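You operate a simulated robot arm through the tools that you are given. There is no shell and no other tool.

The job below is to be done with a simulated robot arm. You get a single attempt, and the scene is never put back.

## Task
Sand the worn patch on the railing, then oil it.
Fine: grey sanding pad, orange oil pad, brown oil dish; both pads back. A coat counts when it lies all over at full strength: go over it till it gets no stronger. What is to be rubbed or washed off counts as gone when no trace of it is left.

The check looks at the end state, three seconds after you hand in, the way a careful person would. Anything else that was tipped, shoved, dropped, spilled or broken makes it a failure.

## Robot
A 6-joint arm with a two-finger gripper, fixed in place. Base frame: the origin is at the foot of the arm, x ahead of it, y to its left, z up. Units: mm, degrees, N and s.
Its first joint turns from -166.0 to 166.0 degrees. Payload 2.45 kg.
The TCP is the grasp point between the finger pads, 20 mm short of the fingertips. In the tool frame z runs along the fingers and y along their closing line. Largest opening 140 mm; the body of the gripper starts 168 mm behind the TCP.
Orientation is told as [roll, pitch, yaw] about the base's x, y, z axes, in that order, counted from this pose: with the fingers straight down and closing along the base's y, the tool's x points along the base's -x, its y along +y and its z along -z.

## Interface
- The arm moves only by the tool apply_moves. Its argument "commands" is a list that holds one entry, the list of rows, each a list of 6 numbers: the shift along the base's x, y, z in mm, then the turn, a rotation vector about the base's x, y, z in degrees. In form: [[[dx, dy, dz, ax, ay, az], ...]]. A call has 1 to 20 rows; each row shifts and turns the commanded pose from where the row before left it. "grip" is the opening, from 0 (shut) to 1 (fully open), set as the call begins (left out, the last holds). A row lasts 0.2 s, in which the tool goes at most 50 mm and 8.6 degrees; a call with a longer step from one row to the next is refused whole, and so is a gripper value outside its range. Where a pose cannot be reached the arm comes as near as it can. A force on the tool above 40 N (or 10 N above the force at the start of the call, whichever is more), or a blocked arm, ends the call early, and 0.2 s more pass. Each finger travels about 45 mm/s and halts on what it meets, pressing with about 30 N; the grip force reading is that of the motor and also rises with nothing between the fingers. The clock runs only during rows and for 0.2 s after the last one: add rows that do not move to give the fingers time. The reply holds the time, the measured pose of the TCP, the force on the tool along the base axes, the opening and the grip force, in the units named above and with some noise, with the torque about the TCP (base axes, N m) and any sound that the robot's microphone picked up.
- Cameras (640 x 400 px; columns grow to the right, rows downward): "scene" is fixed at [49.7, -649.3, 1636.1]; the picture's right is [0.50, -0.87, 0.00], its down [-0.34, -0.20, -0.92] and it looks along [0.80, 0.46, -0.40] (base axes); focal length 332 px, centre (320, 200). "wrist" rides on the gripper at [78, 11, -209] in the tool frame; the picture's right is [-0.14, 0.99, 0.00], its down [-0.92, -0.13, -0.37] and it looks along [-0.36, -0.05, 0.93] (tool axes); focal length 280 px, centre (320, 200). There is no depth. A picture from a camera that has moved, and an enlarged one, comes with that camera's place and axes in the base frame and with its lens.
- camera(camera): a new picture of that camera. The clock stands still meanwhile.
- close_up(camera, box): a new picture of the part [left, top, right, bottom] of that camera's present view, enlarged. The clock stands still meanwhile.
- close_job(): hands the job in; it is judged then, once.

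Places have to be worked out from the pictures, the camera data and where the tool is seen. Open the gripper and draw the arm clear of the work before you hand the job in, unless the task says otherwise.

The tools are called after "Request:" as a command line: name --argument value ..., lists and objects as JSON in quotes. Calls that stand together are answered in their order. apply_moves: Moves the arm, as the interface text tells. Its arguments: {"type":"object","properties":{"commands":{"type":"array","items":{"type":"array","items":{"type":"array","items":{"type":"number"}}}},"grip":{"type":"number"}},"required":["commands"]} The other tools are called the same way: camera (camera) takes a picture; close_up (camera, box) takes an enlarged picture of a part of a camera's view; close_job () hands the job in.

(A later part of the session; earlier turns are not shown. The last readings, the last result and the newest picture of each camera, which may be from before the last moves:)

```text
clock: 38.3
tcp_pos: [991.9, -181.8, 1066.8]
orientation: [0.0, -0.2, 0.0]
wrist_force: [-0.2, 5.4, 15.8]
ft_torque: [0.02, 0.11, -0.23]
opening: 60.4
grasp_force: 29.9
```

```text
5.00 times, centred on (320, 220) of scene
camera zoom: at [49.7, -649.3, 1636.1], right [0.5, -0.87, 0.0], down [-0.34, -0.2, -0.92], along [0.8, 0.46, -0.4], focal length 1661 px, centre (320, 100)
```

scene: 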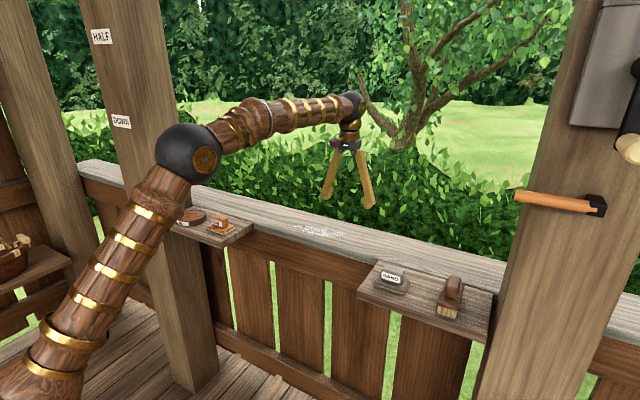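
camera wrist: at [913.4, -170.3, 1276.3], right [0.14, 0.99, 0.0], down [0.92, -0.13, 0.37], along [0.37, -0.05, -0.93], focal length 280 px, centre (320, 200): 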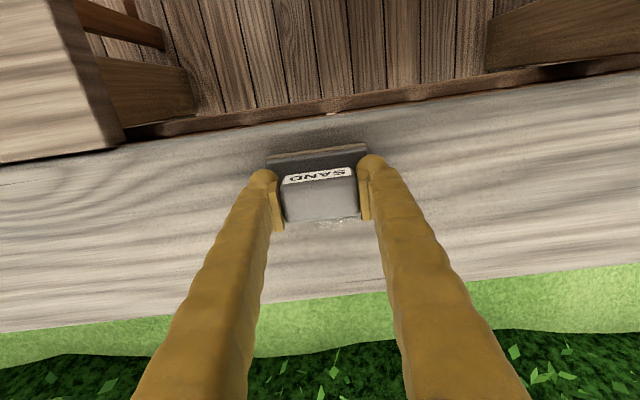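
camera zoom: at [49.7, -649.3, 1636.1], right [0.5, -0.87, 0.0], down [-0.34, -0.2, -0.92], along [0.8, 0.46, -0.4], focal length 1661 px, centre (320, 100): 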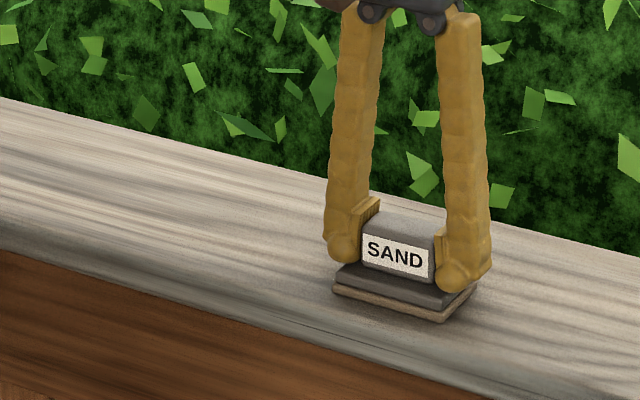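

Most of the white wear is already gone; a trace shows past the pad's far edge. I shift outward in x and stroke back the other way.

Request:
apply_moves --commands '[[[8, -3, 0, 0, 0, 0], [8, -3, 0, 0, 0, 0], [8, -4, 0, 0, 0, 0], [0, 10, 0, 0, 0, 0], [0, 10, 0, 0, 0, 0], [0, 10, 0, 0, 0, 0], [0, 10, 0, 0, 0, 0], [0, 10, 0, 0, 0, 0], [0, 10, 0, 0, 0, 0], [0, 10, 0, 0, 0, 0], [0, 10, 0, 0, 0, 0], [0, 10, 0, 0, 0, 0], [0, 10, 0, 0, 0, 0], [0, 10, 0, 0, 0, 0], [0, 10, 0, 0, 0, 0], [0, 10, 0, 0, 0, 0], [0, 10, 0, 0, 0, 0], [0, 10, 0, 0, 0, 0], [0, 10, 0, 0, 0, 0], [0, 10, 0, 0, 0, 0]]]'

Request:
camera --camera "wrist"

Request:
close_up --camera "scene" --box '[256, 180, 384, 260]'

```text
clock: 42.5
tcp_pos: [1015.9, -20.1, 1067.8]
orientation: [-0.1, -0.1, 0.0]
wrist_force: [0.0, 0.2, -0.8]
ft_torque: [0.01, -0.03, -0.02]
opening: 60.6
grasp_force: 30.4
```

```text
taken
camera wrist: at [937.9, -8.4, 1276.6], right [0.14, 0.99, 0.0], down [0.92, -0.13, 0.37], along [0.37, -0.05, -0.93], focal length 280 px, centre (320, 200)
```

wrist: 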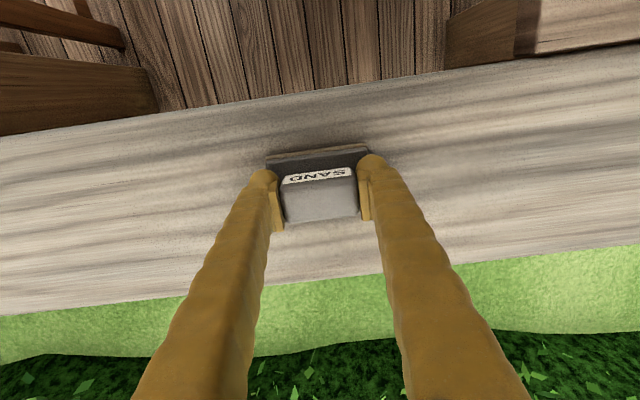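

```text
5.00 times, centred on (320, 220) of scene
camera zoom: at [49.7, -649.3, 1636.1], right [0.5, -0.87, 0.0], down [-0.34, -0.2, -0.92], along [0.8, 0.46, -0.4], focal length 1661 px, centre (320, 100)
```

zoom: 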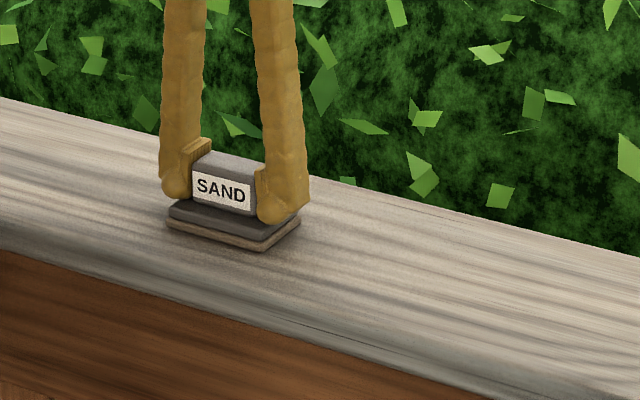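

The patch looks almost gone, but the contact force has dropped to zero at this x. I lower until I feel pressure again, then keep stroking over the outer half.

Request:
apply_moves --commands '[[[0, 0, -0.7, 0, 0, 0], [0, 0, -0.5, 0, 0, 0], [0, 10, 0, 0, 0, 0]]]'

```text
clock: 43.3
tcp_pos: [1016.2, -13.4, 1067.1]
orientation: [-0.1, -0.2, -0.1]
wrist_force: [1.1, -8.3, 21.2]
ft_torque: [0.12, 0.36, 0.13]
opening: 60.4
grasp_force: 30.1
```

Contact is back at 21 N. I stroke along y over the outer part of the patch, moving a bit farther out midway.

Request:
apply_moves --commands '[[[0, 12, 0, 0, 0, 0], [0, -12, 0, 0, 0, 0], [0, -11, 0, 0, 0, 0], [0, -11, 0, 0, 0, 0], [0, -11, 0, 0, 0, 0], [0, -11, 0, 0, 0, 0], [0, -11, 0, 0, 0, 0], [0, -11, 0, 0, 0, 0], [0, -11, 0, 0, 0, 0], [0, -11, 0, 0, 0, 0], [0, -11, 0, 0, 0, 0], [0, -11, 0, 0, 0, 0], [0, -11, 0, 0, 0, 0], [0, -11, 0, 0, 0, 0], [0, -11, 0, 0, 0, 0], [0, -11, 0, 0, 0, 0], [0, -11, 0, 0, 0, 0], [0, -11, 0, 0, 0, 0]]]'

Request:
camera --camera "wrist"

```text
clock: 45.2
tcp_pos: [1015.7, -78.8, 1067.2]
orientation: [-0.1, -0.3, 0.0]
wrist_force: [0.1, -1.5, 7.2]
ft_torque: [-0.1, 0.2, 0.11]
opening: 60.3
grasp_force: 29.6
stopped in row 9: the force on the tool passed its limit at 42 N (the readings are from after the stop); the commanded pose is now the measured one
```

```text
taken
camera wrist: at [938.3, -68.8, 1276.0], right [0.14, 0.99, 0.0], down [0.92, -0.13, 0.37], along [0.37, -0.05, -0.93], focal length 280 px, centre (320, 200)
```

wrist: 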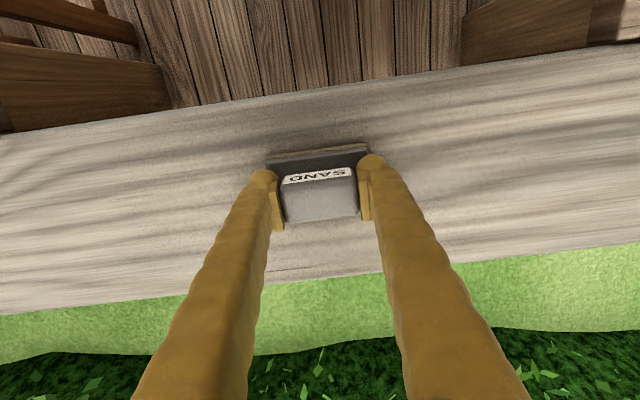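

The force limit stopped that stroke and the pressure has settled to about 7 N. I carry on in the same direction from there.

Request:
apply_moves --commands '[[[0, -11, 0, 0, 0, 0], [0, -11, 0, 0, 0, 0], [0, -11, 0, 0, 0, 0], [0, -11, 0, 0, 0, 0], [0, -11, 0, 0, 0, 0], [0, -11, 0, 0, 0, 0], [0, -11, 0, 0, 0, 0], [0, -11, 0, 0, 0, 0], [0, -11, 0, 0, 0, 0], [0, -11, 0, 0, 0, 0]]]'

Request:
camera --camera "wrist"

```text
clock: 47.4
tcp_pos: [1016.5, -191.3, 1067.1]
orientation: [-0.2, -0.3, -0.2]
wrist_force: [0.9, 0.3, 3.7]
ft_torque: [0.03, -0.17, -0.09]
opening: 60.0
grasp_force: 30.3
```

```text
taken
camera wrist: at [938.2, -179.4, 1276.2], right [0.14, 0.99, 0.0], down [0.92, -0.13, 0.37], along [0.37, -0.05, -0.93], focal length 280 px, centre (320, 200)
```

wrist: 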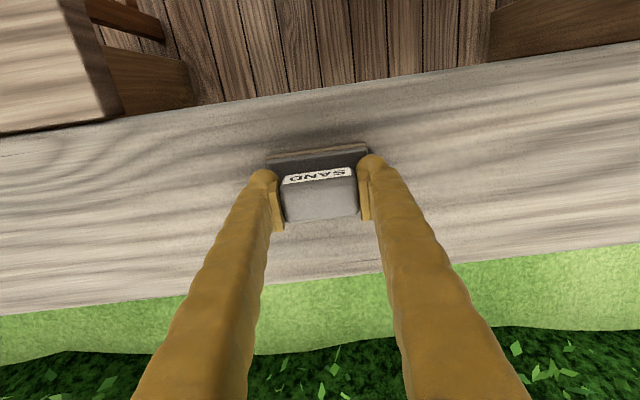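

No white shows around the pad now. I lift off and move aside to inspect the whole patch from above.

Request:
apply_moves --commands '[[[0, 0, 15, 0, 0, 0], [0, 0, 25, 0, 0, 0], [0, 0, 25, 0, 0, 0], [-10, -30, 20, 0, 0, 0], [-10, -30, 20, 0, 0, 0], [0, 0, 0, 0, 0, 0]]]'

Request:
camera --camera "wrist"

Request:
close_up --camera "scene" --box '[272, 200, 368, 260]'

```text
clock: 48.8
tcp_pos: [995.0, -252.1, 1170.5]
orientation: [-0.1, -0.3, 0.0]
wrist_force: [0.1, 0.1, -1.1]
ft_torque: [0.01, 0.03, 0.02]
opening: 60.7
grasp_force: 30.4
```

```text
taken
camera wrist: at [917.1, -240.7, 1379.5], right [0.14, 0.99, 0.0], down [0.92, -0.13, 0.37], along [0.37, -0.05, -0.93], focal length 280 px, centre (320, 200)
```

wrist: 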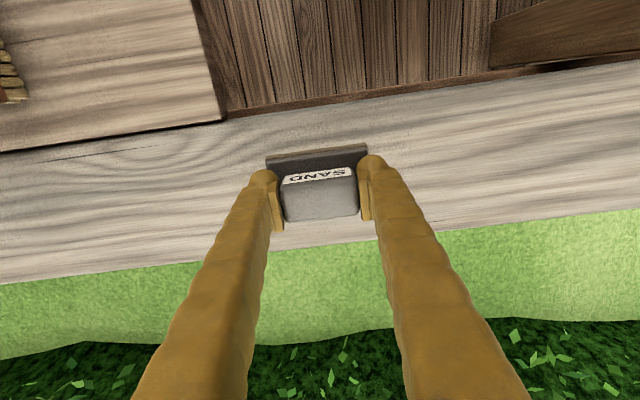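

```text
6.67 times, centred on (320, 230) of scene
camera zoom: at [49.7, -649.3, 1636.1], right [0.5, -0.87, 0.0], down [-0.34, -0.2, -0.92], along [0.8, 0.46, -0.4], focal length 2215 px, centre (320, 0)
```

zoom: 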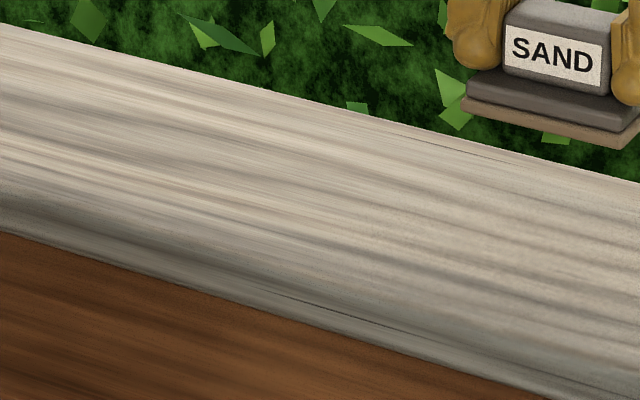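

The scene view shows clean wood. I enlarge the wrist view of the former patch area to look for any remaining white specks.

Request:
close_up --camera "wrist" --box '[360, 90, 552, 210]'

Request:
close_up --camera "wrist" --box '[448, 60, 640, 180]'

Request:
close_up --camera "scene" --box '[290, 215, 354, 255]'

```text
3.33 times, centred on (456, 150) of wrist
camera zoom: at [917.1, -240.7, 1379.5], right [0.14, 0.99, 0.0], down [0.92, -0.13, 0.37], along [0.37, -0.05, -0.93], focal length 935 px, centre (-133, 367)
```

zoom: 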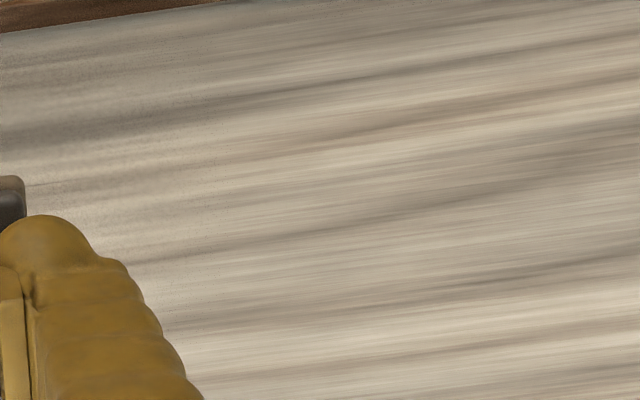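

```text
3.33 times, centred on (544, 120) of wrist
camera zoom: at [917.1, -240.7, 1379.5], right [0.14, 0.99, 0.0], down [0.92, -0.13, 0.37], along [0.37, -0.05, -0.93], focal length 935 px, centre (-427, 467)
```

zoom: 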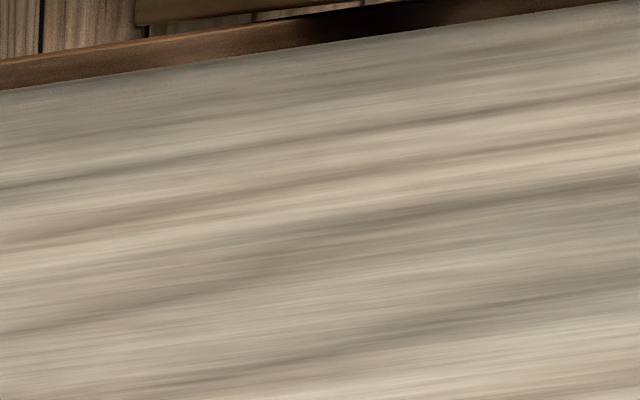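

```text
10.00 times, centred on (322, 235) of scene
camera zoom: at [49.7, -649.3, 1636.1], right [0.5, -0.87, 0.0], down [-0.34, -0.2, -0.92], along [0.8, 0.46, -0.4], focal length 3322 px, centre (300, -150)
```

zoom: 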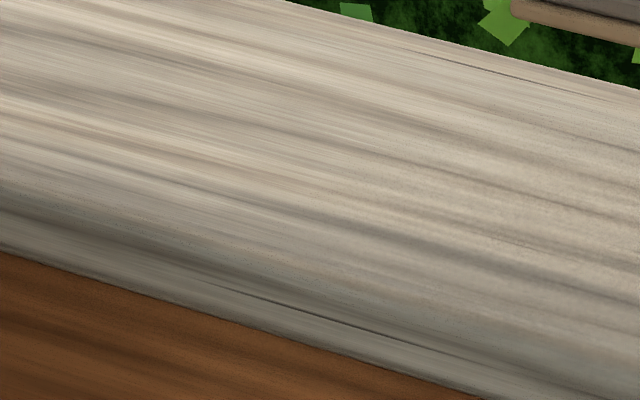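

No trace is visible, but I go over the borders once more with firm pressure, first at smaller x and then at larger x, so no faint residue is left.

Request:
apply_moves --commands '[[[-4, 20, -30, 0, 0, 0], [-4, 20, -30, 0, 0, 0], [-4, 15, -25, 0, 0, 0], [-4, 0, -15, 0, 0, 0], [0, 0, -1.5, 0, 0, 0], [0, 0, -1, 0, 0, 0], [0, 0, -1, 0, 0, 0], [0, 0, 0, 0, 0, 0]]]'

```text
clock: 50.6
tcp_pos: [980.7, -194.3, 1066.8]
orientation: [0.0, -0.3, 0.0]
wrist_force: [0.2, 0.0, -1.5]
ft_torque: [-0.02, -0.02, -0.01]
opening: 60.5
grasp_force: 29.8
```

Request:
apply_moves --commands '[[[0, 0, -0.7, 0, 0, 0], [0, 0, -0.5, 0, 0, 0], [0, 0, 0, 0, 0, 0]]]'

```text
clock: 51.4
tcp_pos: [980.0, -193.3, 1067.9]
orientation: [-0.1, -0.3, 0.0]
wrist_force: [1.8, 0.1, 14.5]
ft_torque: [0.06, 0.07, 0.04]
opening: 60.8
grasp_force: 30.2
```

Contact is back at about 14 N at x≈980. I stroke the full length towards +y.

Request:
apply_moves --commands '[[[0, 11, 0, 0, 0, 0], [0, 11, 0, 0, 0, 0], [0, 11, 0, 0, 0, 0], [0, 11, 0, 0, 0, 0], [0, 11, 0, 0, 0, 0], [0, 11, 0, 0, 0, 0], [0, 11, 0, 0, 0, 0], [0, 11, 0, 0, 0, 0], [0, 11, 0, 0, 0, 0], [0, 11, 0, 0, 0, 0], [0, 11, 0, 0, 0, 0], [0, 11, 0, 0, 0, 0], [0, 11, 0, 0, 0, 0], [0, 11, 0, 0, 0, 0], [0, 11, 0, 0, 0, 0], [0, 11, 0, 0, 0, 0], [0, 11, 0, 0, 0, 0], [0, 11, 0, 0, 0, 0]]]'

```text
clock: 54.6
tcp_pos: [981.1, -34.7, 1068.3]
orientation: [-0.1, -0.3, -0.1]
wrist_force: [-0.3, 0.9, 5.2]
ft_torque: [0.33, 0.09, 0.0]
opening: 60.5
grasp_force: 29.8
stopped in row 15: the force on the tool passed its limit at 41 N (the readings are from after the stop); the commanded pose is now the measured one
```

The force built up and stopped the stroke at y≈-35; it is relaxed now. I finish the stroke and return with a shift outward.

Request:
apply_moves --commands '[[[0, 9, 0, 0, 0, 0], [0, 9, 0, 0, 0, 0], [0, 9, 0, 0, 0, 0], [0, 9, 0, 0, 0, 0], [8, 0, 0, 0, 0, 0], [8, 0, 0, 0, 0, 0], [8, -5, 0, 0, 0, 0], [0, -11, 0, 0, 0, 0], [0, -11, 0, 0, 0, 0], [0, -11, 0, 0, 0, 0]]]'

```text
clock: 56.8
tcp_pos: [1004.0, -37.7, 1067.3]
orientation: [-0.1, -0.4, 0.0]
wrist_force: [0.3, 10.4, 29.0]
ft_torque: [0.24, -0.02, -0.12]
opening: 60.7
grasp_force: 30.0
```

Pressure is 29 N here, so I ease off slightly and continue the stroke towards -y.

Request:
apply_moves --commands '[[[0, -8, 0.5, 0, 0, 0], [0, -11, 0, 0, 0, 0], [0, -11, 0, 0, 0, 0], [0, -11, 0, 0, 0, 0], [0, -11, 0, 0, 0, 0], [0, -11, 0, 0, 0, 0], [0, -11, 0, 0, 0, 0], [0, -11, 0, 0, 0, 0], [0, -11, 0, 0, 0, 0], [0, -11, 0, 0, 0, 0], [0, -11, 0, 0, 0, 0], [0, -11, 0, 0, 0, 0], [0, -11, 0, 0, 0, 0], [0, -11, 0, 0, 0, 0], [0, -10, 0, 0, 0, 0]]]'

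```text
clock: 59.8
tcp_pos: [1004.3, -187.3, 1067.6]
orientation: [-0.1, -0.4, -0.1]
wrist_force: [-0.9, -1.9, 5.7]
ft_torque: [-0.04, 0.12, 0.08]
opening: 60.8
grasp_force: 30.0
stopped in row 15: the force on the tool passed its limit at 42 N (the readings are from after the stop); the commanded pose is now the measured one
```

I have covered this line. Now I shift to x≈1027 and stroke back towards +y along the outer border.

Request:
apply_moves --commands '[[[8, 0, 0, 0, 0, 0], [8, 0, 0, 0, 0, 0], [8, 0, -0.3, 0, 0, 0], [0, 11, 0, 0, 0, 0], [0, 11, 0, 0, 0, 0], [0, 11, 0, 0, 0, 0]]]'

```text
clock: 61.2
tcp_pos: [1027.9, -152.6, 1066.1]
orientation: [-0.1, -0.5, -0.1]
wrist_force: [1.8, -7.3, 22.5]
ft_torque: [0.04, 0.05, 0.09]
opening: 60.8
grasp_force: 29.8
```

Request:
apply_moves --commands '[[[0, 11, 0, 0, 0, 0], [0, 11, 0, 0, 0, 0], [0, 11, 0.1, 0, 0, 0], [0, 11, 0, 0, 0, 0], [0, 11, 0.1, 0, 0, 0], [0, 11, 0, 0, 0, 0], [0, 11, 0.1, 0, 0, 0], [0, 11, 0, 0, 0, 0], [0, 11, 0, 0, 0, 0], [0, 11, 0, 0, 0, 0], [0, 11, 0, 0, 0, 0], [0, 11, 0, 0, 0, 0], [0, 11, 0, 0, 0, 0], [0, 11, 0, 0, 0, 0]]]'

```text
clock: 64.2
tcp_pos: [1028.0, 0.2, 1067.2]
orientation: [-0.1, -0.4, -0.2]
wrist_force: [0.8, -0.3, 1.3]
ft_torque: [0.12, -0.08, 0.02]
opening: 60.5
grasp_force: 29.6
```

Sanding is done. I lift off and carry the sanding pad back to above its place on the shelf at (831, -440).

Request:
apply_moves --commands '[[[0, 0, 15, 0, 0, 0], [0, 0, 25, 0, 0, 0], [0, 0, 25, 0, 0.35, 0.1], [-16.4, -36.7, 0, 0, 0, 0], [-16.4, -36.7, 0, 0, 0, 0], [-16.4, -36.7, 0, 0, 0, 0], [-16.4, -36.7, 0, 0, 0, 0], [-16.4, -36.7, 0, 0, 0, 0], [-16.4, -36.7, 0, 0, 0, 0], [-16.4, -36.7, 0, 0, 0, 0], [-16.4, -36.7, 0, 0, 0, 0], [-16.4, -36.7, 0, 0, 0, 0], [-16.4, -36.7, 0, 0, 0, 0], [-16.4, -36.7, 0, 0, 0, 0], [-16.4, -36.7, 0, 0, 0, 0], [0, 0, 0, 0, 0, 0]]]'

Request:
camera --camera "wrist"

Request:
camera --camera "scene"

```text
clock: 67.6
tcp_pos: [829.5, -440.6, 1129.1]
orientation: [0.0, 0.0, 0.0]
wrist_force: [0.4, 0.1, -1.6]
ft_torque: [0.01, 0.03, -0.03]
opening: 60.5
grasp_force: 29.7
```

```text
taken
camera wrist: at [752.0, -428.7, 1338.8], right [0.14, 0.99, 0.0], down [0.92, -0.13, 0.37], along [0.37, -0.05, -0.93], focal length 280 px, centre (320, 200)
```

wrist: 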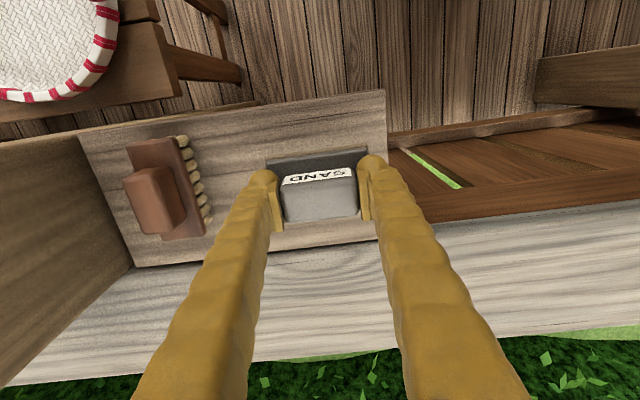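

```text
taken
```

scene: 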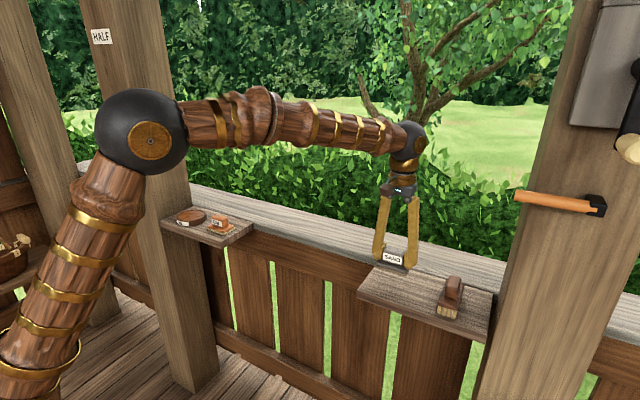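

The pad is right over its spot. I lower it until it touches the shelf at about TCP z 1067.

Request:
apply_moves --commands '[[[1, 0.5, -20, 0, 0, 0], [0, 0, -20, 0, 0, 0], [0, 0, -14, 0, 0, 0], [0, 0, -4, 0, 0, 0], [0, 0, -1, 0, 0, 0], [0, 0, -1, 0, 0, 0], [0, 0, 0, 0, 0, 0]]]'

Request:
apply_moves --commands '[[[0, 0, -1, 0, 0, 0], [0, 0, -0.5, 0, 0, 0], [0, 0, 0, 0, 0, 0]]]'

```text
clock: 69.2
tcp_pos: [831.7, -438.4, 1070.9]
orientation: [-0.1, -0.1, -0.1]
wrist_force: [-0.3, -0.1, -1.3]
ft_torque: [-0.02, 0.05, -0.01]
opening: 60.5
grasp_force: 30.2
```

```text
clock: 70.0
tcp_pos: [831.6, -439.5, 1069.8]
orientation: [-0.1, 0.0, 0.1]
wrist_force: [-0.6, 0.5, -1.6]
ft_torque: [0.0, 0.01, -0.03]
opening: 60.7
grasp_force: 30.5
```

Request:
apply_moves --commands '[[[0, 0, -1, 0, 0, 0], [0, 0, -0.7, 0, 0, 0], [0, 0, 0, 0, 0, 0]]]'

```text
clock: 70.8
tcp_pos: [831.8, -438.9, 1067.5]
orientation: [-0.2, 0.1, 0.0]
wrist_force: [0.6, 0.3, -1.0]
ft_torque: [-0.01, -0.02, 0.02]
opening: 60.5
grasp_force: 30.9
```

Still no contact; a little farther down.

Request:
apply_moves --commands '[[[0, 0, -0.7, 0, 0, 0], [0, 0, -0.5, 0, 0, 0], [0, 0, 0, 0, 0, 0]]]'

```text
clock: 71.6
tcp_pos: [832.9, -440.2, 1067.1]
orientation: [-0.1, 0.0, 0.0]
wrist_force: [-1.0, -0.7, 3.7]
ft_torque: [0.17, -0.1, 0.02]
opening: 60.4
grasp_force: 30.1
```

The pad touches the shelf with about 5 N. I open the fingers and then rise straight up.

Request:
apply_moves --commands '[[[0, 0, 0, 0, 0, 0], [0, 0, 0, 0, 0, 0], [0, 0, 0, 0, 0, 0]]]' --grip 0.56

Request:
apply_moves --commands '[[[0, 0, 5, 0, 0, 0], [0, 0, 15, 0, 0, 0], [0, 0, 25, 0, 0, 0], [0, 0, 25, 0, 0, 0], [0, 0, 0, 0, 0, 0]]]'

Request:
camera --camera "wrist"

Request:
close_up --camera "scene" --box '[340, 220, 468, 300]'

```text
clock: 72.4
tcp_pos: [832.3, -439.1, 1067.8]
orientation: [-0.1, 0.0, 0.0]
wrist_force: [0.6, 0.3, -0.1]
ft_torque: [0.02, 0.02, 0.02]
opening: 78.5
grasp_force: 0.0
```

```text
clock: 73.6
tcp_pos: [833.8, -440.6, 1137.6]
orientation: [0.0, 0.0, 0.0]
wrist_force: [0.1, 0.3, -0.2]
ft_torque: [0.0, 0.02, 0.0]
opening: 78.4
grasp_force: 0.0
```

```text
taken
camera wrist: at [756.0, -430.4, 1347.6], right [0.14, 0.99, 0.0], down [0.92, -0.13, 0.37], along [0.36, -0.05, -0.93], focal length 280 px, centre (320, 200)
```

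wrist: 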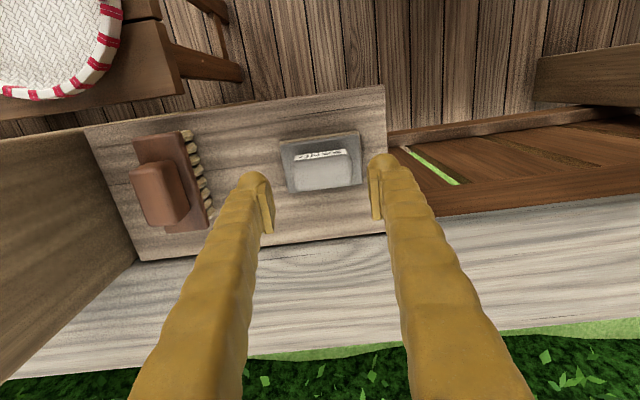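

```text
5.00 times, centred on (404, 260) of scene
camera zoom: at [49.7, -649.3, 1636.1], right [0.5, -0.87, 0.0], down [-0.34, -0.2, -0.92], along [0.8, 0.46, -0.4], focal length 1661 px, centre (-100, -100)
```

zoom: 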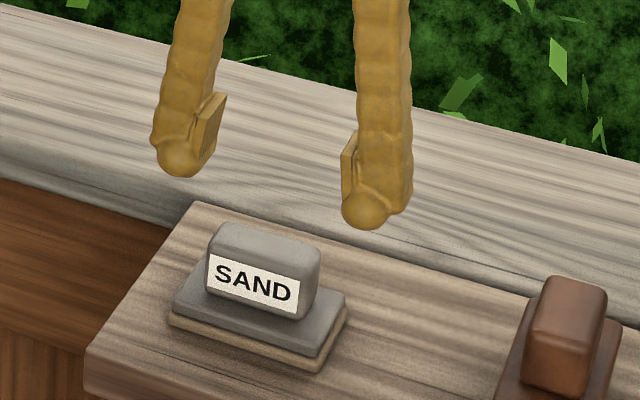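

The sanding pad is back in its original place. I fly towards the oil shelf, stopping over the former patch to inspect it with a free view.

Request:
apply_moves --commands '[[[0, 38, 7, 0, 0, 0], [0, 38, 7, 0, 0, 0], [0, 38, 7, 0, 0, 0], [0, 38, 7, 0, 0, 0], [0, 38, 7, 0, 0, 0], [0, 38, 7, 0, 0, 0], [0, 38, 7, 0, 0, 0], [0, 38, 7, 0, 0, 0], [0, 38, 7, 0, 0, 0], [0, 0, 0, 0, 0, 0]]]'

Request:
camera --camera "wrist"

Request:
close_up --camera "wrist" --box '[224, 140, 416, 260]'

```text
clock: 75.8
tcp_pos: [832.3, -95.3, 1199.5]
orientation: [-0.1, 0.0, 0.1]
wrist_force: [-0.2, 0.2, -1.1]
ft_torque: [0.03, -0.01, 0.03]
opening: 78.2
grasp_force: 0.0
```

```text
taken
camera wrist: at [755.4, -84.2, 1408.2], right [0.14, 0.99, 0.0], down [0.92, -0.13, 0.37], along [0.37, -0.05, -0.93], focal length 280 px, centre (320, 200)
```

wrist: 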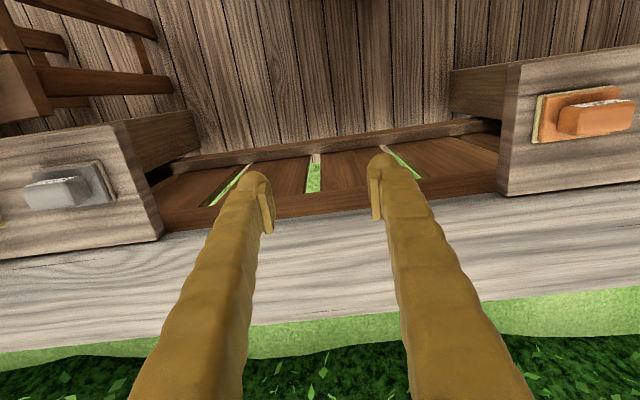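

```text
3.33 times, centred on (320, 200) of wrist
camera zoom: at [755.4, -84.2, 1408.2], right [0.14, 0.99, 0.0], down [0.92, -0.13, 0.37], along [0.37, -0.05, -0.93], focal length 935 px, centre (320, 200)
```

zoom: 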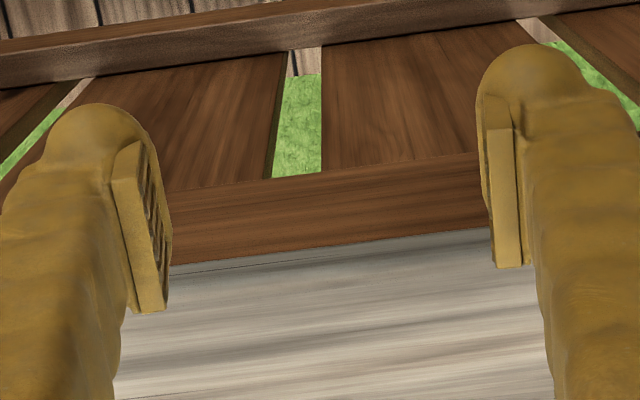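

The railing looks clean here; one enlarged view of the whole strip to be sure.

Request:
close_up --camera "wrist" --box '[150, 190, 406, 350]'

Request:
close_up --camera "scene" --box '[280, 210, 360, 260]'

Request:
close_up --camera "wrist" --box '[500, 40, 640, 200]'

```text
2.50 times, centred on (278, 270) of wrist
camera zoom: at [755.4, -84.2, 1408.2], right [0.14, 0.99, 0.0], down [0.92, -0.13, 0.37], along [0.37, -0.05, -0.93], focal length 701 px, centre (425, 25)
```

zoom: 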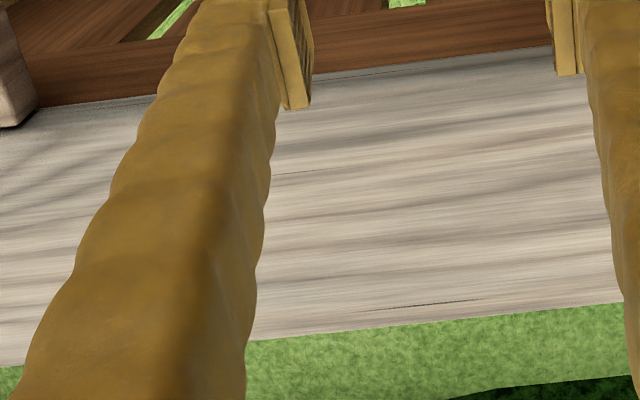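

```text
8.00 times, centred on (320, 235) of scene
camera zoom: at [49.7, -649.3, 1636.1], right [0.5, -0.87, 0.0], down [-0.34, -0.2, -0.92], along [0.8, 0.46, -0.4], focal length 2658 px, centre (320, -80)
```

zoom: 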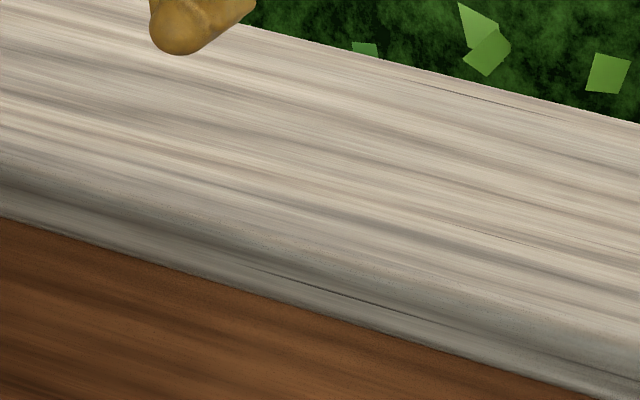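

```text
2.50 times, centred on (570, 120) of wrist
camera zoom: at [755.4, -84.2, 1408.2], right [0.14, 0.99, 0.0], down [0.92, -0.13, 0.37], along [0.37, -0.05, -0.93], focal length 701 px, centre (-305, 400)
```

zoom: 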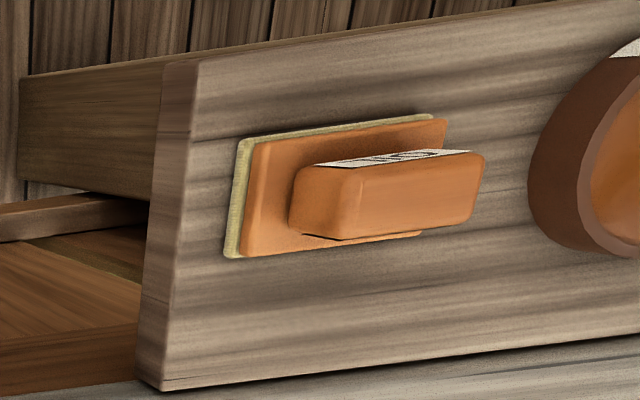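

The sanded area shows no trace of wear. I continue to above the oil pad and look at it, the dish and the post next to the dish.

Request:
apply_moves --commands '[[[0, 36, -3, 0, 0, 0], [0, 36, -3, 0, 0, 0], [0, 36, -3, 0, 0, 0], [0, 36, -3, 0, 0, 0], [0, 36, -3, 0, 0, 0], [0, 36, -3, 0, 0, 0], [0, 36, -3, 0, 0, 0], [0, 36, -3, 0, 0, 0], [0, 36, -3, 0, 0, 0], [0, 0, 0, 0, 0, 0]]]'

Request:
camera --camera "wrist"

Request:
close_up --camera "wrist" --box '[240, 80, 400, 180]'

Request:
close_up --camera "wrist" --box '[384, 60, 576, 180]'

Request:
camera --camera "scene"

```text
clock: 78.0
tcp_pos: [835.7, 227.7, 1172.1]
orientation: [-0.1, 0.1, -0.1]
wrist_force: [0.0, 0.4, -0.9]
ft_torque: [-0.04, -0.01, -0.01]
opening: 78.2
grasp_force: 0.1
```

```text
taken
camera wrist: at [759.2, 238.1, 1381.5], right [0.14, 0.99, 0.0], down [0.92, -0.13, 0.37], along [0.37, -0.05, -0.93], focal length 280 px, centre (320, 200)
```

wrist: 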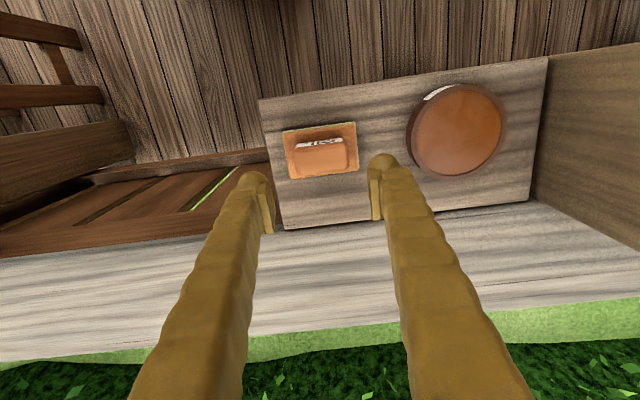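

```text
4.00 times, centred on (320, 130) of wrist
camera zoom: at [759.2, 238.1, 1381.5], right [0.14, 0.99, 0.0], down [0.92, -0.13, 0.37], along [0.37, -0.05, -0.93], focal length 1122 px, centre (320, 480)
```

zoom: 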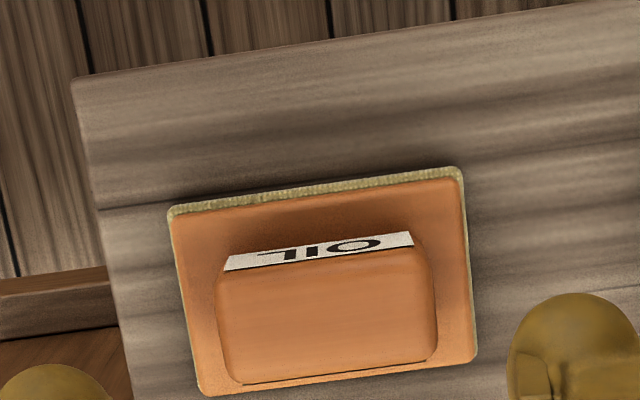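

```text
3.33 times, centred on (480, 120) of wrist
camera zoom: at [759.2, 238.1, 1381.5], right [0.14, 0.99, 0.0], down [0.92, -0.13, 0.37], along [0.37, -0.05, -0.93], focal length 935 px, centre (-213, 467)
```

zoom: 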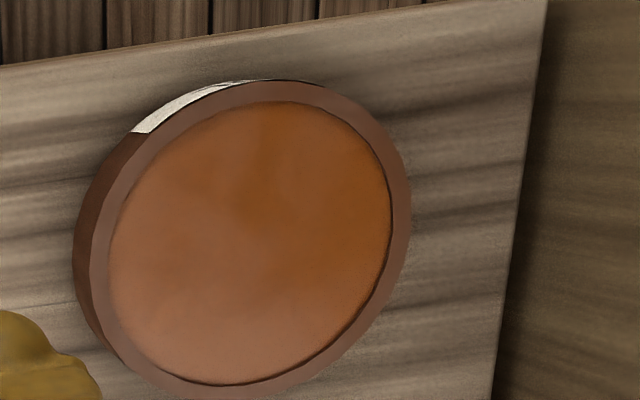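

```text
taken
```

scene: 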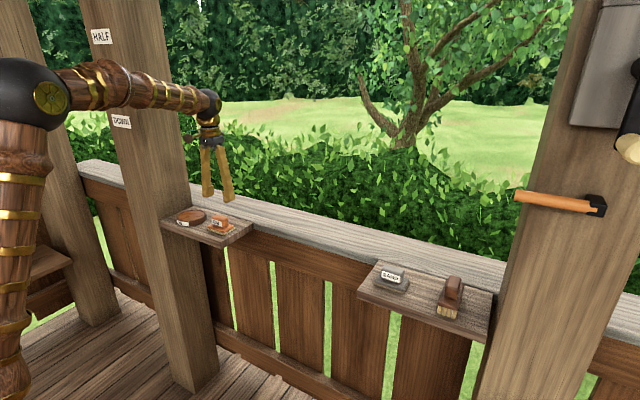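

The oil block's centre is at (831, 230) and the dish is at about (827, 389) with an inner radius near 48 mm. The post face starts at y≈497, which leaves room for the gripper. I descend over the oil block with the fingers at 67 mm.

Request:
apply_moves --commands '[[[-3, 2, -20, 0, 0, 0], [0, 0, -30, 0, 0, 0], [0, 0, -25, 0, 0, 0], [0, 0, -15, 0, 0, 0], [0, 0, 0, 0, 0, 0]]]' --grip 0.5

Request:
close_up --camera "wrist" --box '[224, 120, 416, 240]'

Request:
close_up --camera "scene" --box '[160, 180, 272, 250]'

```text
clock: 79.2
tcp_pos: [830.6, 228.7, 1082.1]
orientation: [-0.2, 0.0, -0.1]
wrist_force: [-0.7, 0.2, 1.2]
ft_torque: [-0.02, 0.0, 0.01]
opening: 70.0
grasp_force: 0.2
```

```text
3.33 times, centred on (320, 180) of wrist
camera zoom: at [752.4, 239.1, 1290.7], right [0.14, 0.99, 0.0], down [0.92, -0.13, 0.37], along [0.37, -0.05, -0.93], focal length 935 px, centre (320, 267)
```

zoom: 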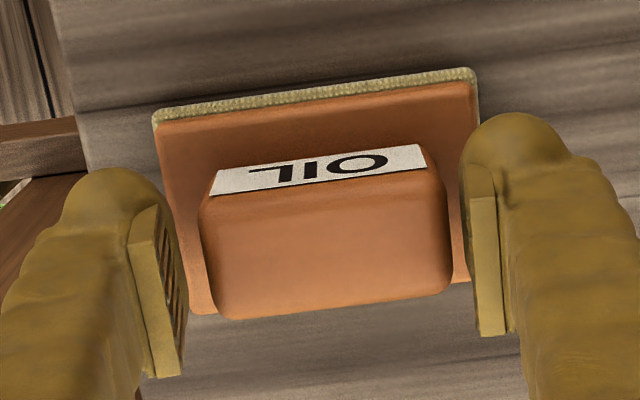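

```text
5.71 times, centred on (216, 215) of scene
camera zoom: at [49.7, -649.3, 1636.1], right [0.5, -0.87, 0.0], down [-0.34, -0.2, -0.92], along [0.8, 0.46, -0.4], focal length 1898 px, centre (914, 114)
```

zoom: 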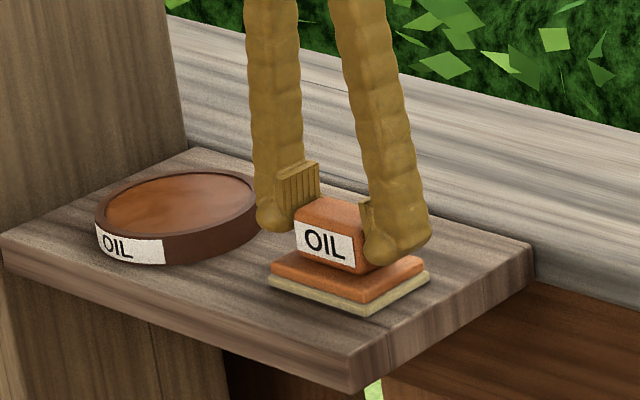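

The block is centred between the fingers and the dish is well clear of them. I lower in small steps towards the plate.

Request:
apply_moves --commands '[[[0, 0, -6, 0, 0, 0], [0, 0, -4, 0, 0, 0], [0, 0, -1.5, 0, 0, 0], [0, 0, 0, 0, 0, 0]]]' --grip 0.48

Request:
apply_moves --commands '[[[0, 0, -1, 0, 0, 0], [0, 0, -0.7, 0, 0, 0], [0, 0, 0, 0, 0, 0]]]'

```text
clock: 80.2
tcp_pos: [830.3, 227.7, 1072.0]
orientation: [-0.1, 0.1, 0.0]
wrist_force: [0.2, -0.6, 0.1]
ft_torque: [0.0, 0.01, 0.03]
opening: 66.9
grasp_force: 0.1
```

```text
clock: 81.0
tcp_pos: [830.1, 227.4, 1069.2]
orientation: [-0.2, 0.0, 0.0]
wrist_force: [-1.0, -0.2, 0.3]
ft_torque: [-0.01, 0.03, 0.01]
opening: 66.8
grasp_force: 0.1
```

Request:
apply_moves --commands '[[[0, 1, -1, 0, 0, 0], [0, 0, -0.7, 0, 0, 0], [0, 0, 0, 0, 0, 0]]]'

Request:
close_up --camera "wrist" --box '[224, 120, 416, 240]'

```text
clock: 81.8
tcp_pos: [830.8, 228.2, 1068.5]
orientation: [-0.1, -0.1, 0.0]
wrist_force: [-0.2, 0.3, 0.2]
ft_torque: [-0.02, -0.03, -0.01]
opening: 67.2
grasp_force: 0.0
```

```text
3.33 times, centred on (320, 180) of wrist
camera zoom: at [752.8, 240.4, 1277.9], right [0.14, 0.99, 0.0], down [0.92, -0.13, 0.37], along [0.37, -0.05, -0.93], focal length 935 px, centre (320, 267)
```

zoom: 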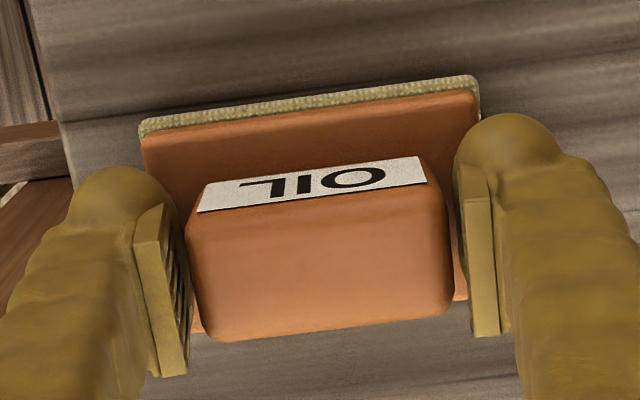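

The block sits about 1 mm towards the left finger, so I shift back 1 mm and lower the last bit.

Request:
apply_moves --commands '[[[0, -1.2, -0.6, 0, 0, 0], [0, 0, -0.6, 0, 0, 0], [0, 0, 0, 0, 0, 0]]]'

```text
clock: 82.6
tcp_pos: [830.6, 227.6, 1066.9]
orientation: [-0.1, 0.0, 0.0]
wrist_force: [0.6, 0.4, -0.4]
ft_torque: [0.0, 0.0, -0.01]
opening: 67.1
grasp_force: 0.2
```

I close the gripper on the oil pad's block at this height and then lift a little to check the grip.

Request:
apply_moves --commands '[[[0, 0, 0, 0, 0, 0], [0, 0, 0, 0, 0, 0], [0, 0, 0, 0, 0, 0], [0, 0, 0, 0, 0, 0]]]' --grip 0.0

Request:
apply_moves --commands '[[[0, 0, 2, 0, 0, 0], [0, 0, 3, 0, 0, 0], [0, 0, 5, 0, 0, 0], [0, 0, 10, 0, 0, 0], [0, 0, 0, 0, 0, 0]]]'

Request:
close_up --camera "scene" --box '[160, 180, 272, 250]'

Request:
close_up --camera "wrist" --box '[224, 120, 416, 240]'

```text
clock: 83.6
tcp_pos: [830.6, 228.6, 1067.8]
orientation: [-0.1, 0.0, 0.0]
wrist_force: [0.3, -0.6, 1.4]
ft_torque: [-0.01, 0.0, -0.01]
opening: 60.2
grasp_force: 30.0
```

```text
clock: 84.8
tcp_pos: [831.2, 228.2, 1085.7]
orientation: [-0.1, -0.1, 0.0]
wrist_force: [0.5, 0.0, -0.6]
ft_torque: [0.03, -0.01, 0.04]
opening: 60.3
grasp_force: 30.1
```

```text
5.71 times, centred on (216, 215) of scene
camera zoom: at [49.7, -649.3, 1636.1], right [0.5, -0.87, 0.0], down [-0.34, -0.2, -0.92], along [0.8, 0.46, -0.4], focal length 1898 px, centre (914, 114)
```

zoom: 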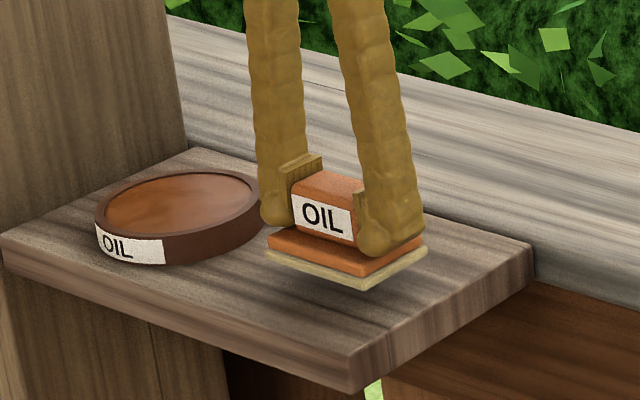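

```text
3.33 times, centred on (320, 180) of wrist
camera zoom: at [752.9, 239.7, 1296.3], right [0.14, 0.99, 0.0], down [0.92, -0.13, 0.37], along [0.37, -0.05, -0.93], focal length 935 px, centre (320, 267)
```

zoom: 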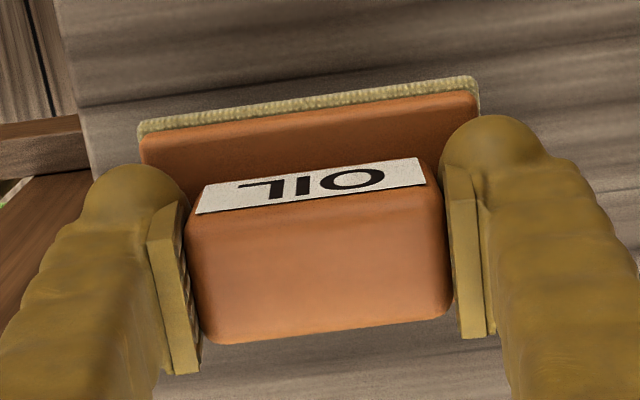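

The oil pad is held securely; its home is TCP (830.6, 228, 1067). I lift it above rim height and carry it over the dish, watching the post clearance.

Request:
apply_moves --commands '[[[0, 0, 25, 0, 0, 0], [0, 0, 25, 0, 0, 0], [0, 30, 0, 0, 0, 0], [0, 30, 0, 0, 0, 0], [-1, 30, 0, 0, 0, 0], [-1, 30, 0, 0, 0, 0], [-1, 20, 0, 0, 0, 0], [0, 0, 0, 0, 0, 0]]]'

Request:
camera --camera "wrist"

Request:
close_up --camera "scene" --box '[130, 130, 290, 230]'

```text
clock: 86.6
tcp_pos: [826.8, 367.0, 1138.2]
orientation: [0.0, -0.1, -0.1]
wrist_force: [0.5, 0.4, -2.2]
ft_torque: [-0.03, 0.0, -0.01]
opening: 60.6
grasp_force: 30.1
```

```text
taken
camera wrist: at [750.7, 377.7, 1348.8], right [0.14, 0.99, 0.0], down [0.92, -0.13, 0.37], along [0.36, -0.05, -0.93], focal length 280 px, centre (320, 200)
```

wrist: 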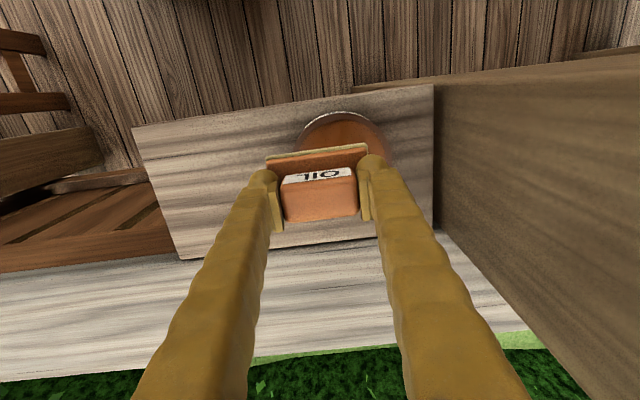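

```text
4.00 times, centred on (210, 180) of scene
camera zoom: at [49.7, -649.3, 1636.1], right [0.5, -0.87, 0.0], down [-0.34, -0.2, -0.92], along [0.8, 0.46, -0.4], focal length 1329 px, centre (760, 280)
```

zoom: 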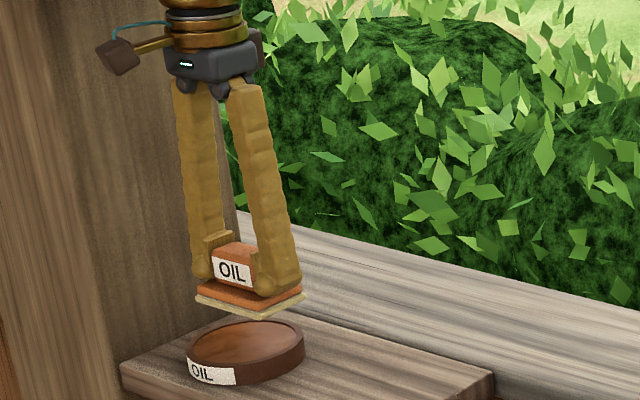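

There is ample clearance to the post face at y≈497. I move the last 22 mm to the dish centre at (828.5, 390) and lower to just above the rim, then look.

Request:
apply_moves --commands '[[[1, 22, 0, 0, 0, 0], [0, 0, -20, 0, 0, 0], [0, 0, -15, 0, 0, 0], [0, 0, 0, 0, 0, 0]]]'

Request:
close_up --camera "wrist" --box '[200, 90, 440, 240]'

Request:
close_up --camera "scene" --box '[150, 170, 246, 230]'

```text
clock: 87.6
tcp_pos: [828.6, 389.1, 1103.0]
orientation: [-0.1, 0.0, 0.0]
wrist_force: [-0.4, 0.0, -0.7]
ft_torque: [0.01, 0.01, 0.02]
opening: 60.4
grasp_force: 29.7
```

```text
2.67 times, centred on (320, 165) of wrist
camera zoom: at [751.3, 401.4, 1311.9], right [0.14, 0.99, 0.0], down [0.92, -0.13, 0.37], along [0.36, -0.05, -0.93], focal length 748 px, centre (320, 293)
```

zoom: 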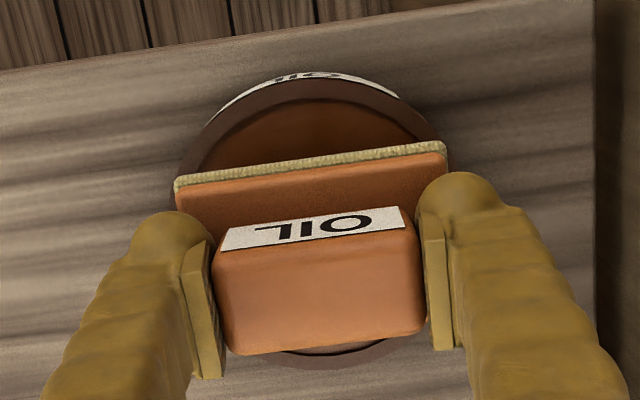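

```text
6.67 times, centred on (198, 200) of scene
camera zoom: at [49.7, -649.3, 1636.1], right [0.5, -0.87, 0.0], down [-0.34, -0.2, -0.92], along [0.8, 0.46, -0.4], focal length 2215 px, centre (1133, 200)
```

zoom: 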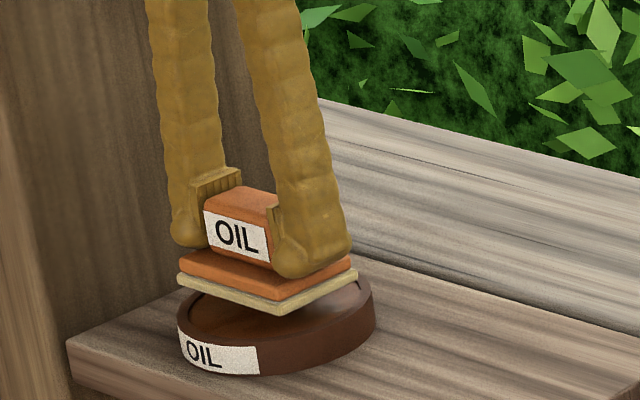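

From this view the dish centre is at about (832, 389.5). I shift 3 mm in x and lower the pad gently into the dish, feeling for contact.

Request:
apply_moves --commands '[[[2, -0.5, -5, 0, 0, 0], [0, 0, -3, 0, 0, 0], [0, 0, -2, 0, 0, 0], [0, 0, 0, 0, 0, 0]]]'

Request:
apply_moves --commands '[[[0, 0, -1, 0, 0, 0], [0, 0, -1, 0, 0, 0], [0, 0, 0, 0, 0, 0]]]'

Request:
close_up --camera "scene" --box '[150, 170, 246, 230]'

```text
clock: 88.6
tcp_pos: [830.3, 390.4, 1094.7]
orientation: [0.0, 0.0, 0.0]
wrist_force: [-1.5, -0.6, -1.4]
ft_torque: [-0.01, -0.03, 0.01]
opening: 60.8
grasp_force: 30.8
```

```text
clock: 89.4
tcp_pos: [829.8, 389.9, 1090.5]
orientation: [-0.1, -0.1, 0.0]
wrist_force: [0.8, -0.4, -0.4]
ft_torque: [0.02, 0.01, -0.01]
opening: 60.2
grasp_force: 29.9
```

```text
6.67 times, centred on (198, 200) of scene
camera zoom: at [49.7, -649.3, 1636.1], right [0.5, -0.87, 0.0], down [-0.34, -0.2, -0.92], along [0.8, 0.46, -0.4], focal length 2215 px, centre (1133, 200)
```

zoom: 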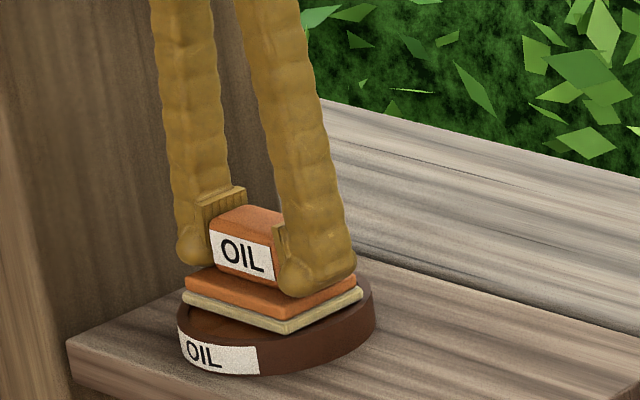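

The pad is at about rim level and not touching yet. I keep lowering in 1 mm steps.

Request:
apply_moves --commands '[[[0.5, 0, -1, 0, 0, 0], [0, 0, -1, 0, 0, 0], [0, 0, 0, 0, 0, 0]]]'

Request:
apply_moves --commands '[[[0, 0, -1, 0, 0, 0], [0, 0, -0.7, 0, 0, 0], [0, 0, 0, 0, 0, 0]]]'

Request:
close_up --camera "scene" --box '[150, 170, 246, 230]'

Request:
close_up --camera "wrist" --box '[224, 100, 416, 220]'

```text
clock: 90.2
tcp_pos: [831.0, 389.4, 1088.8]
orientation: [-0.1, 0.0, 0.1]
wrist_force: [-2.7, -2.4, 9.5]
ft_torque: [-0.04, 0.1, -0.02]
opening: 60.6
grasp_force: 30.3
```

```text
clock: 91.1
tcp_pos: [830.0, 389.4, 1088.5]
orientation: [-0.1, -0.2, 0.0]
wrist_force: [0.4, -1.7, 5.4]
ft_torque: [-0.1, -0.02, -0.04]
opening: 60.4
grasp_force: 29.5
stopped in row 3: the force on the tool passed its limit at 41 N (the readings are from after the stop); the commanded pose is now the measured one
```

```text
6.67 times, centred on (198, 200) of scene
camera zoom: at [49.7, -649.3, 1636.1], right [0.5, -0.87, 0.0], down [-0.34, -0.2, -0.92], along [0.8, 0.46, -0.4], focal length 2215 px, centre (1133, 200)
```

zoom: 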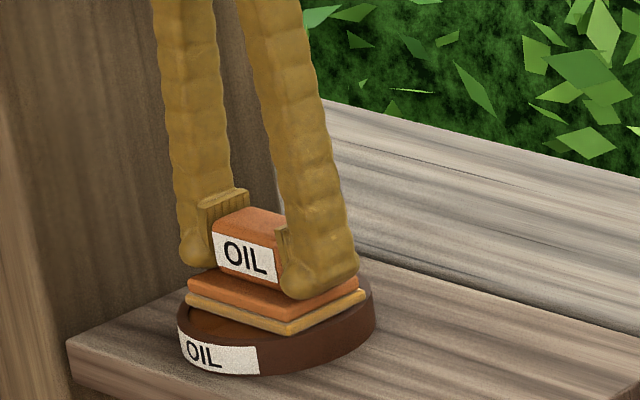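

```text
3.33 times, centred on (320, 160) of wrist
camera zoom: at [753.2, 400.3, 1297.4], right [0.14, 0.99, 0.0], down [0.92, -0.13, 0.37], along [0.37, -0.05, -0.93], focal length 935 px, centre (320, 333)
```

zoom: 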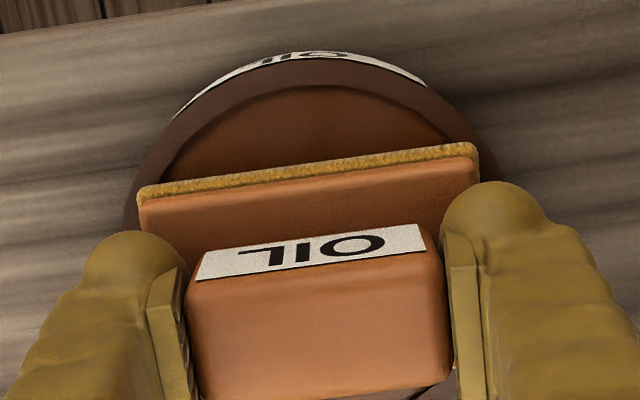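

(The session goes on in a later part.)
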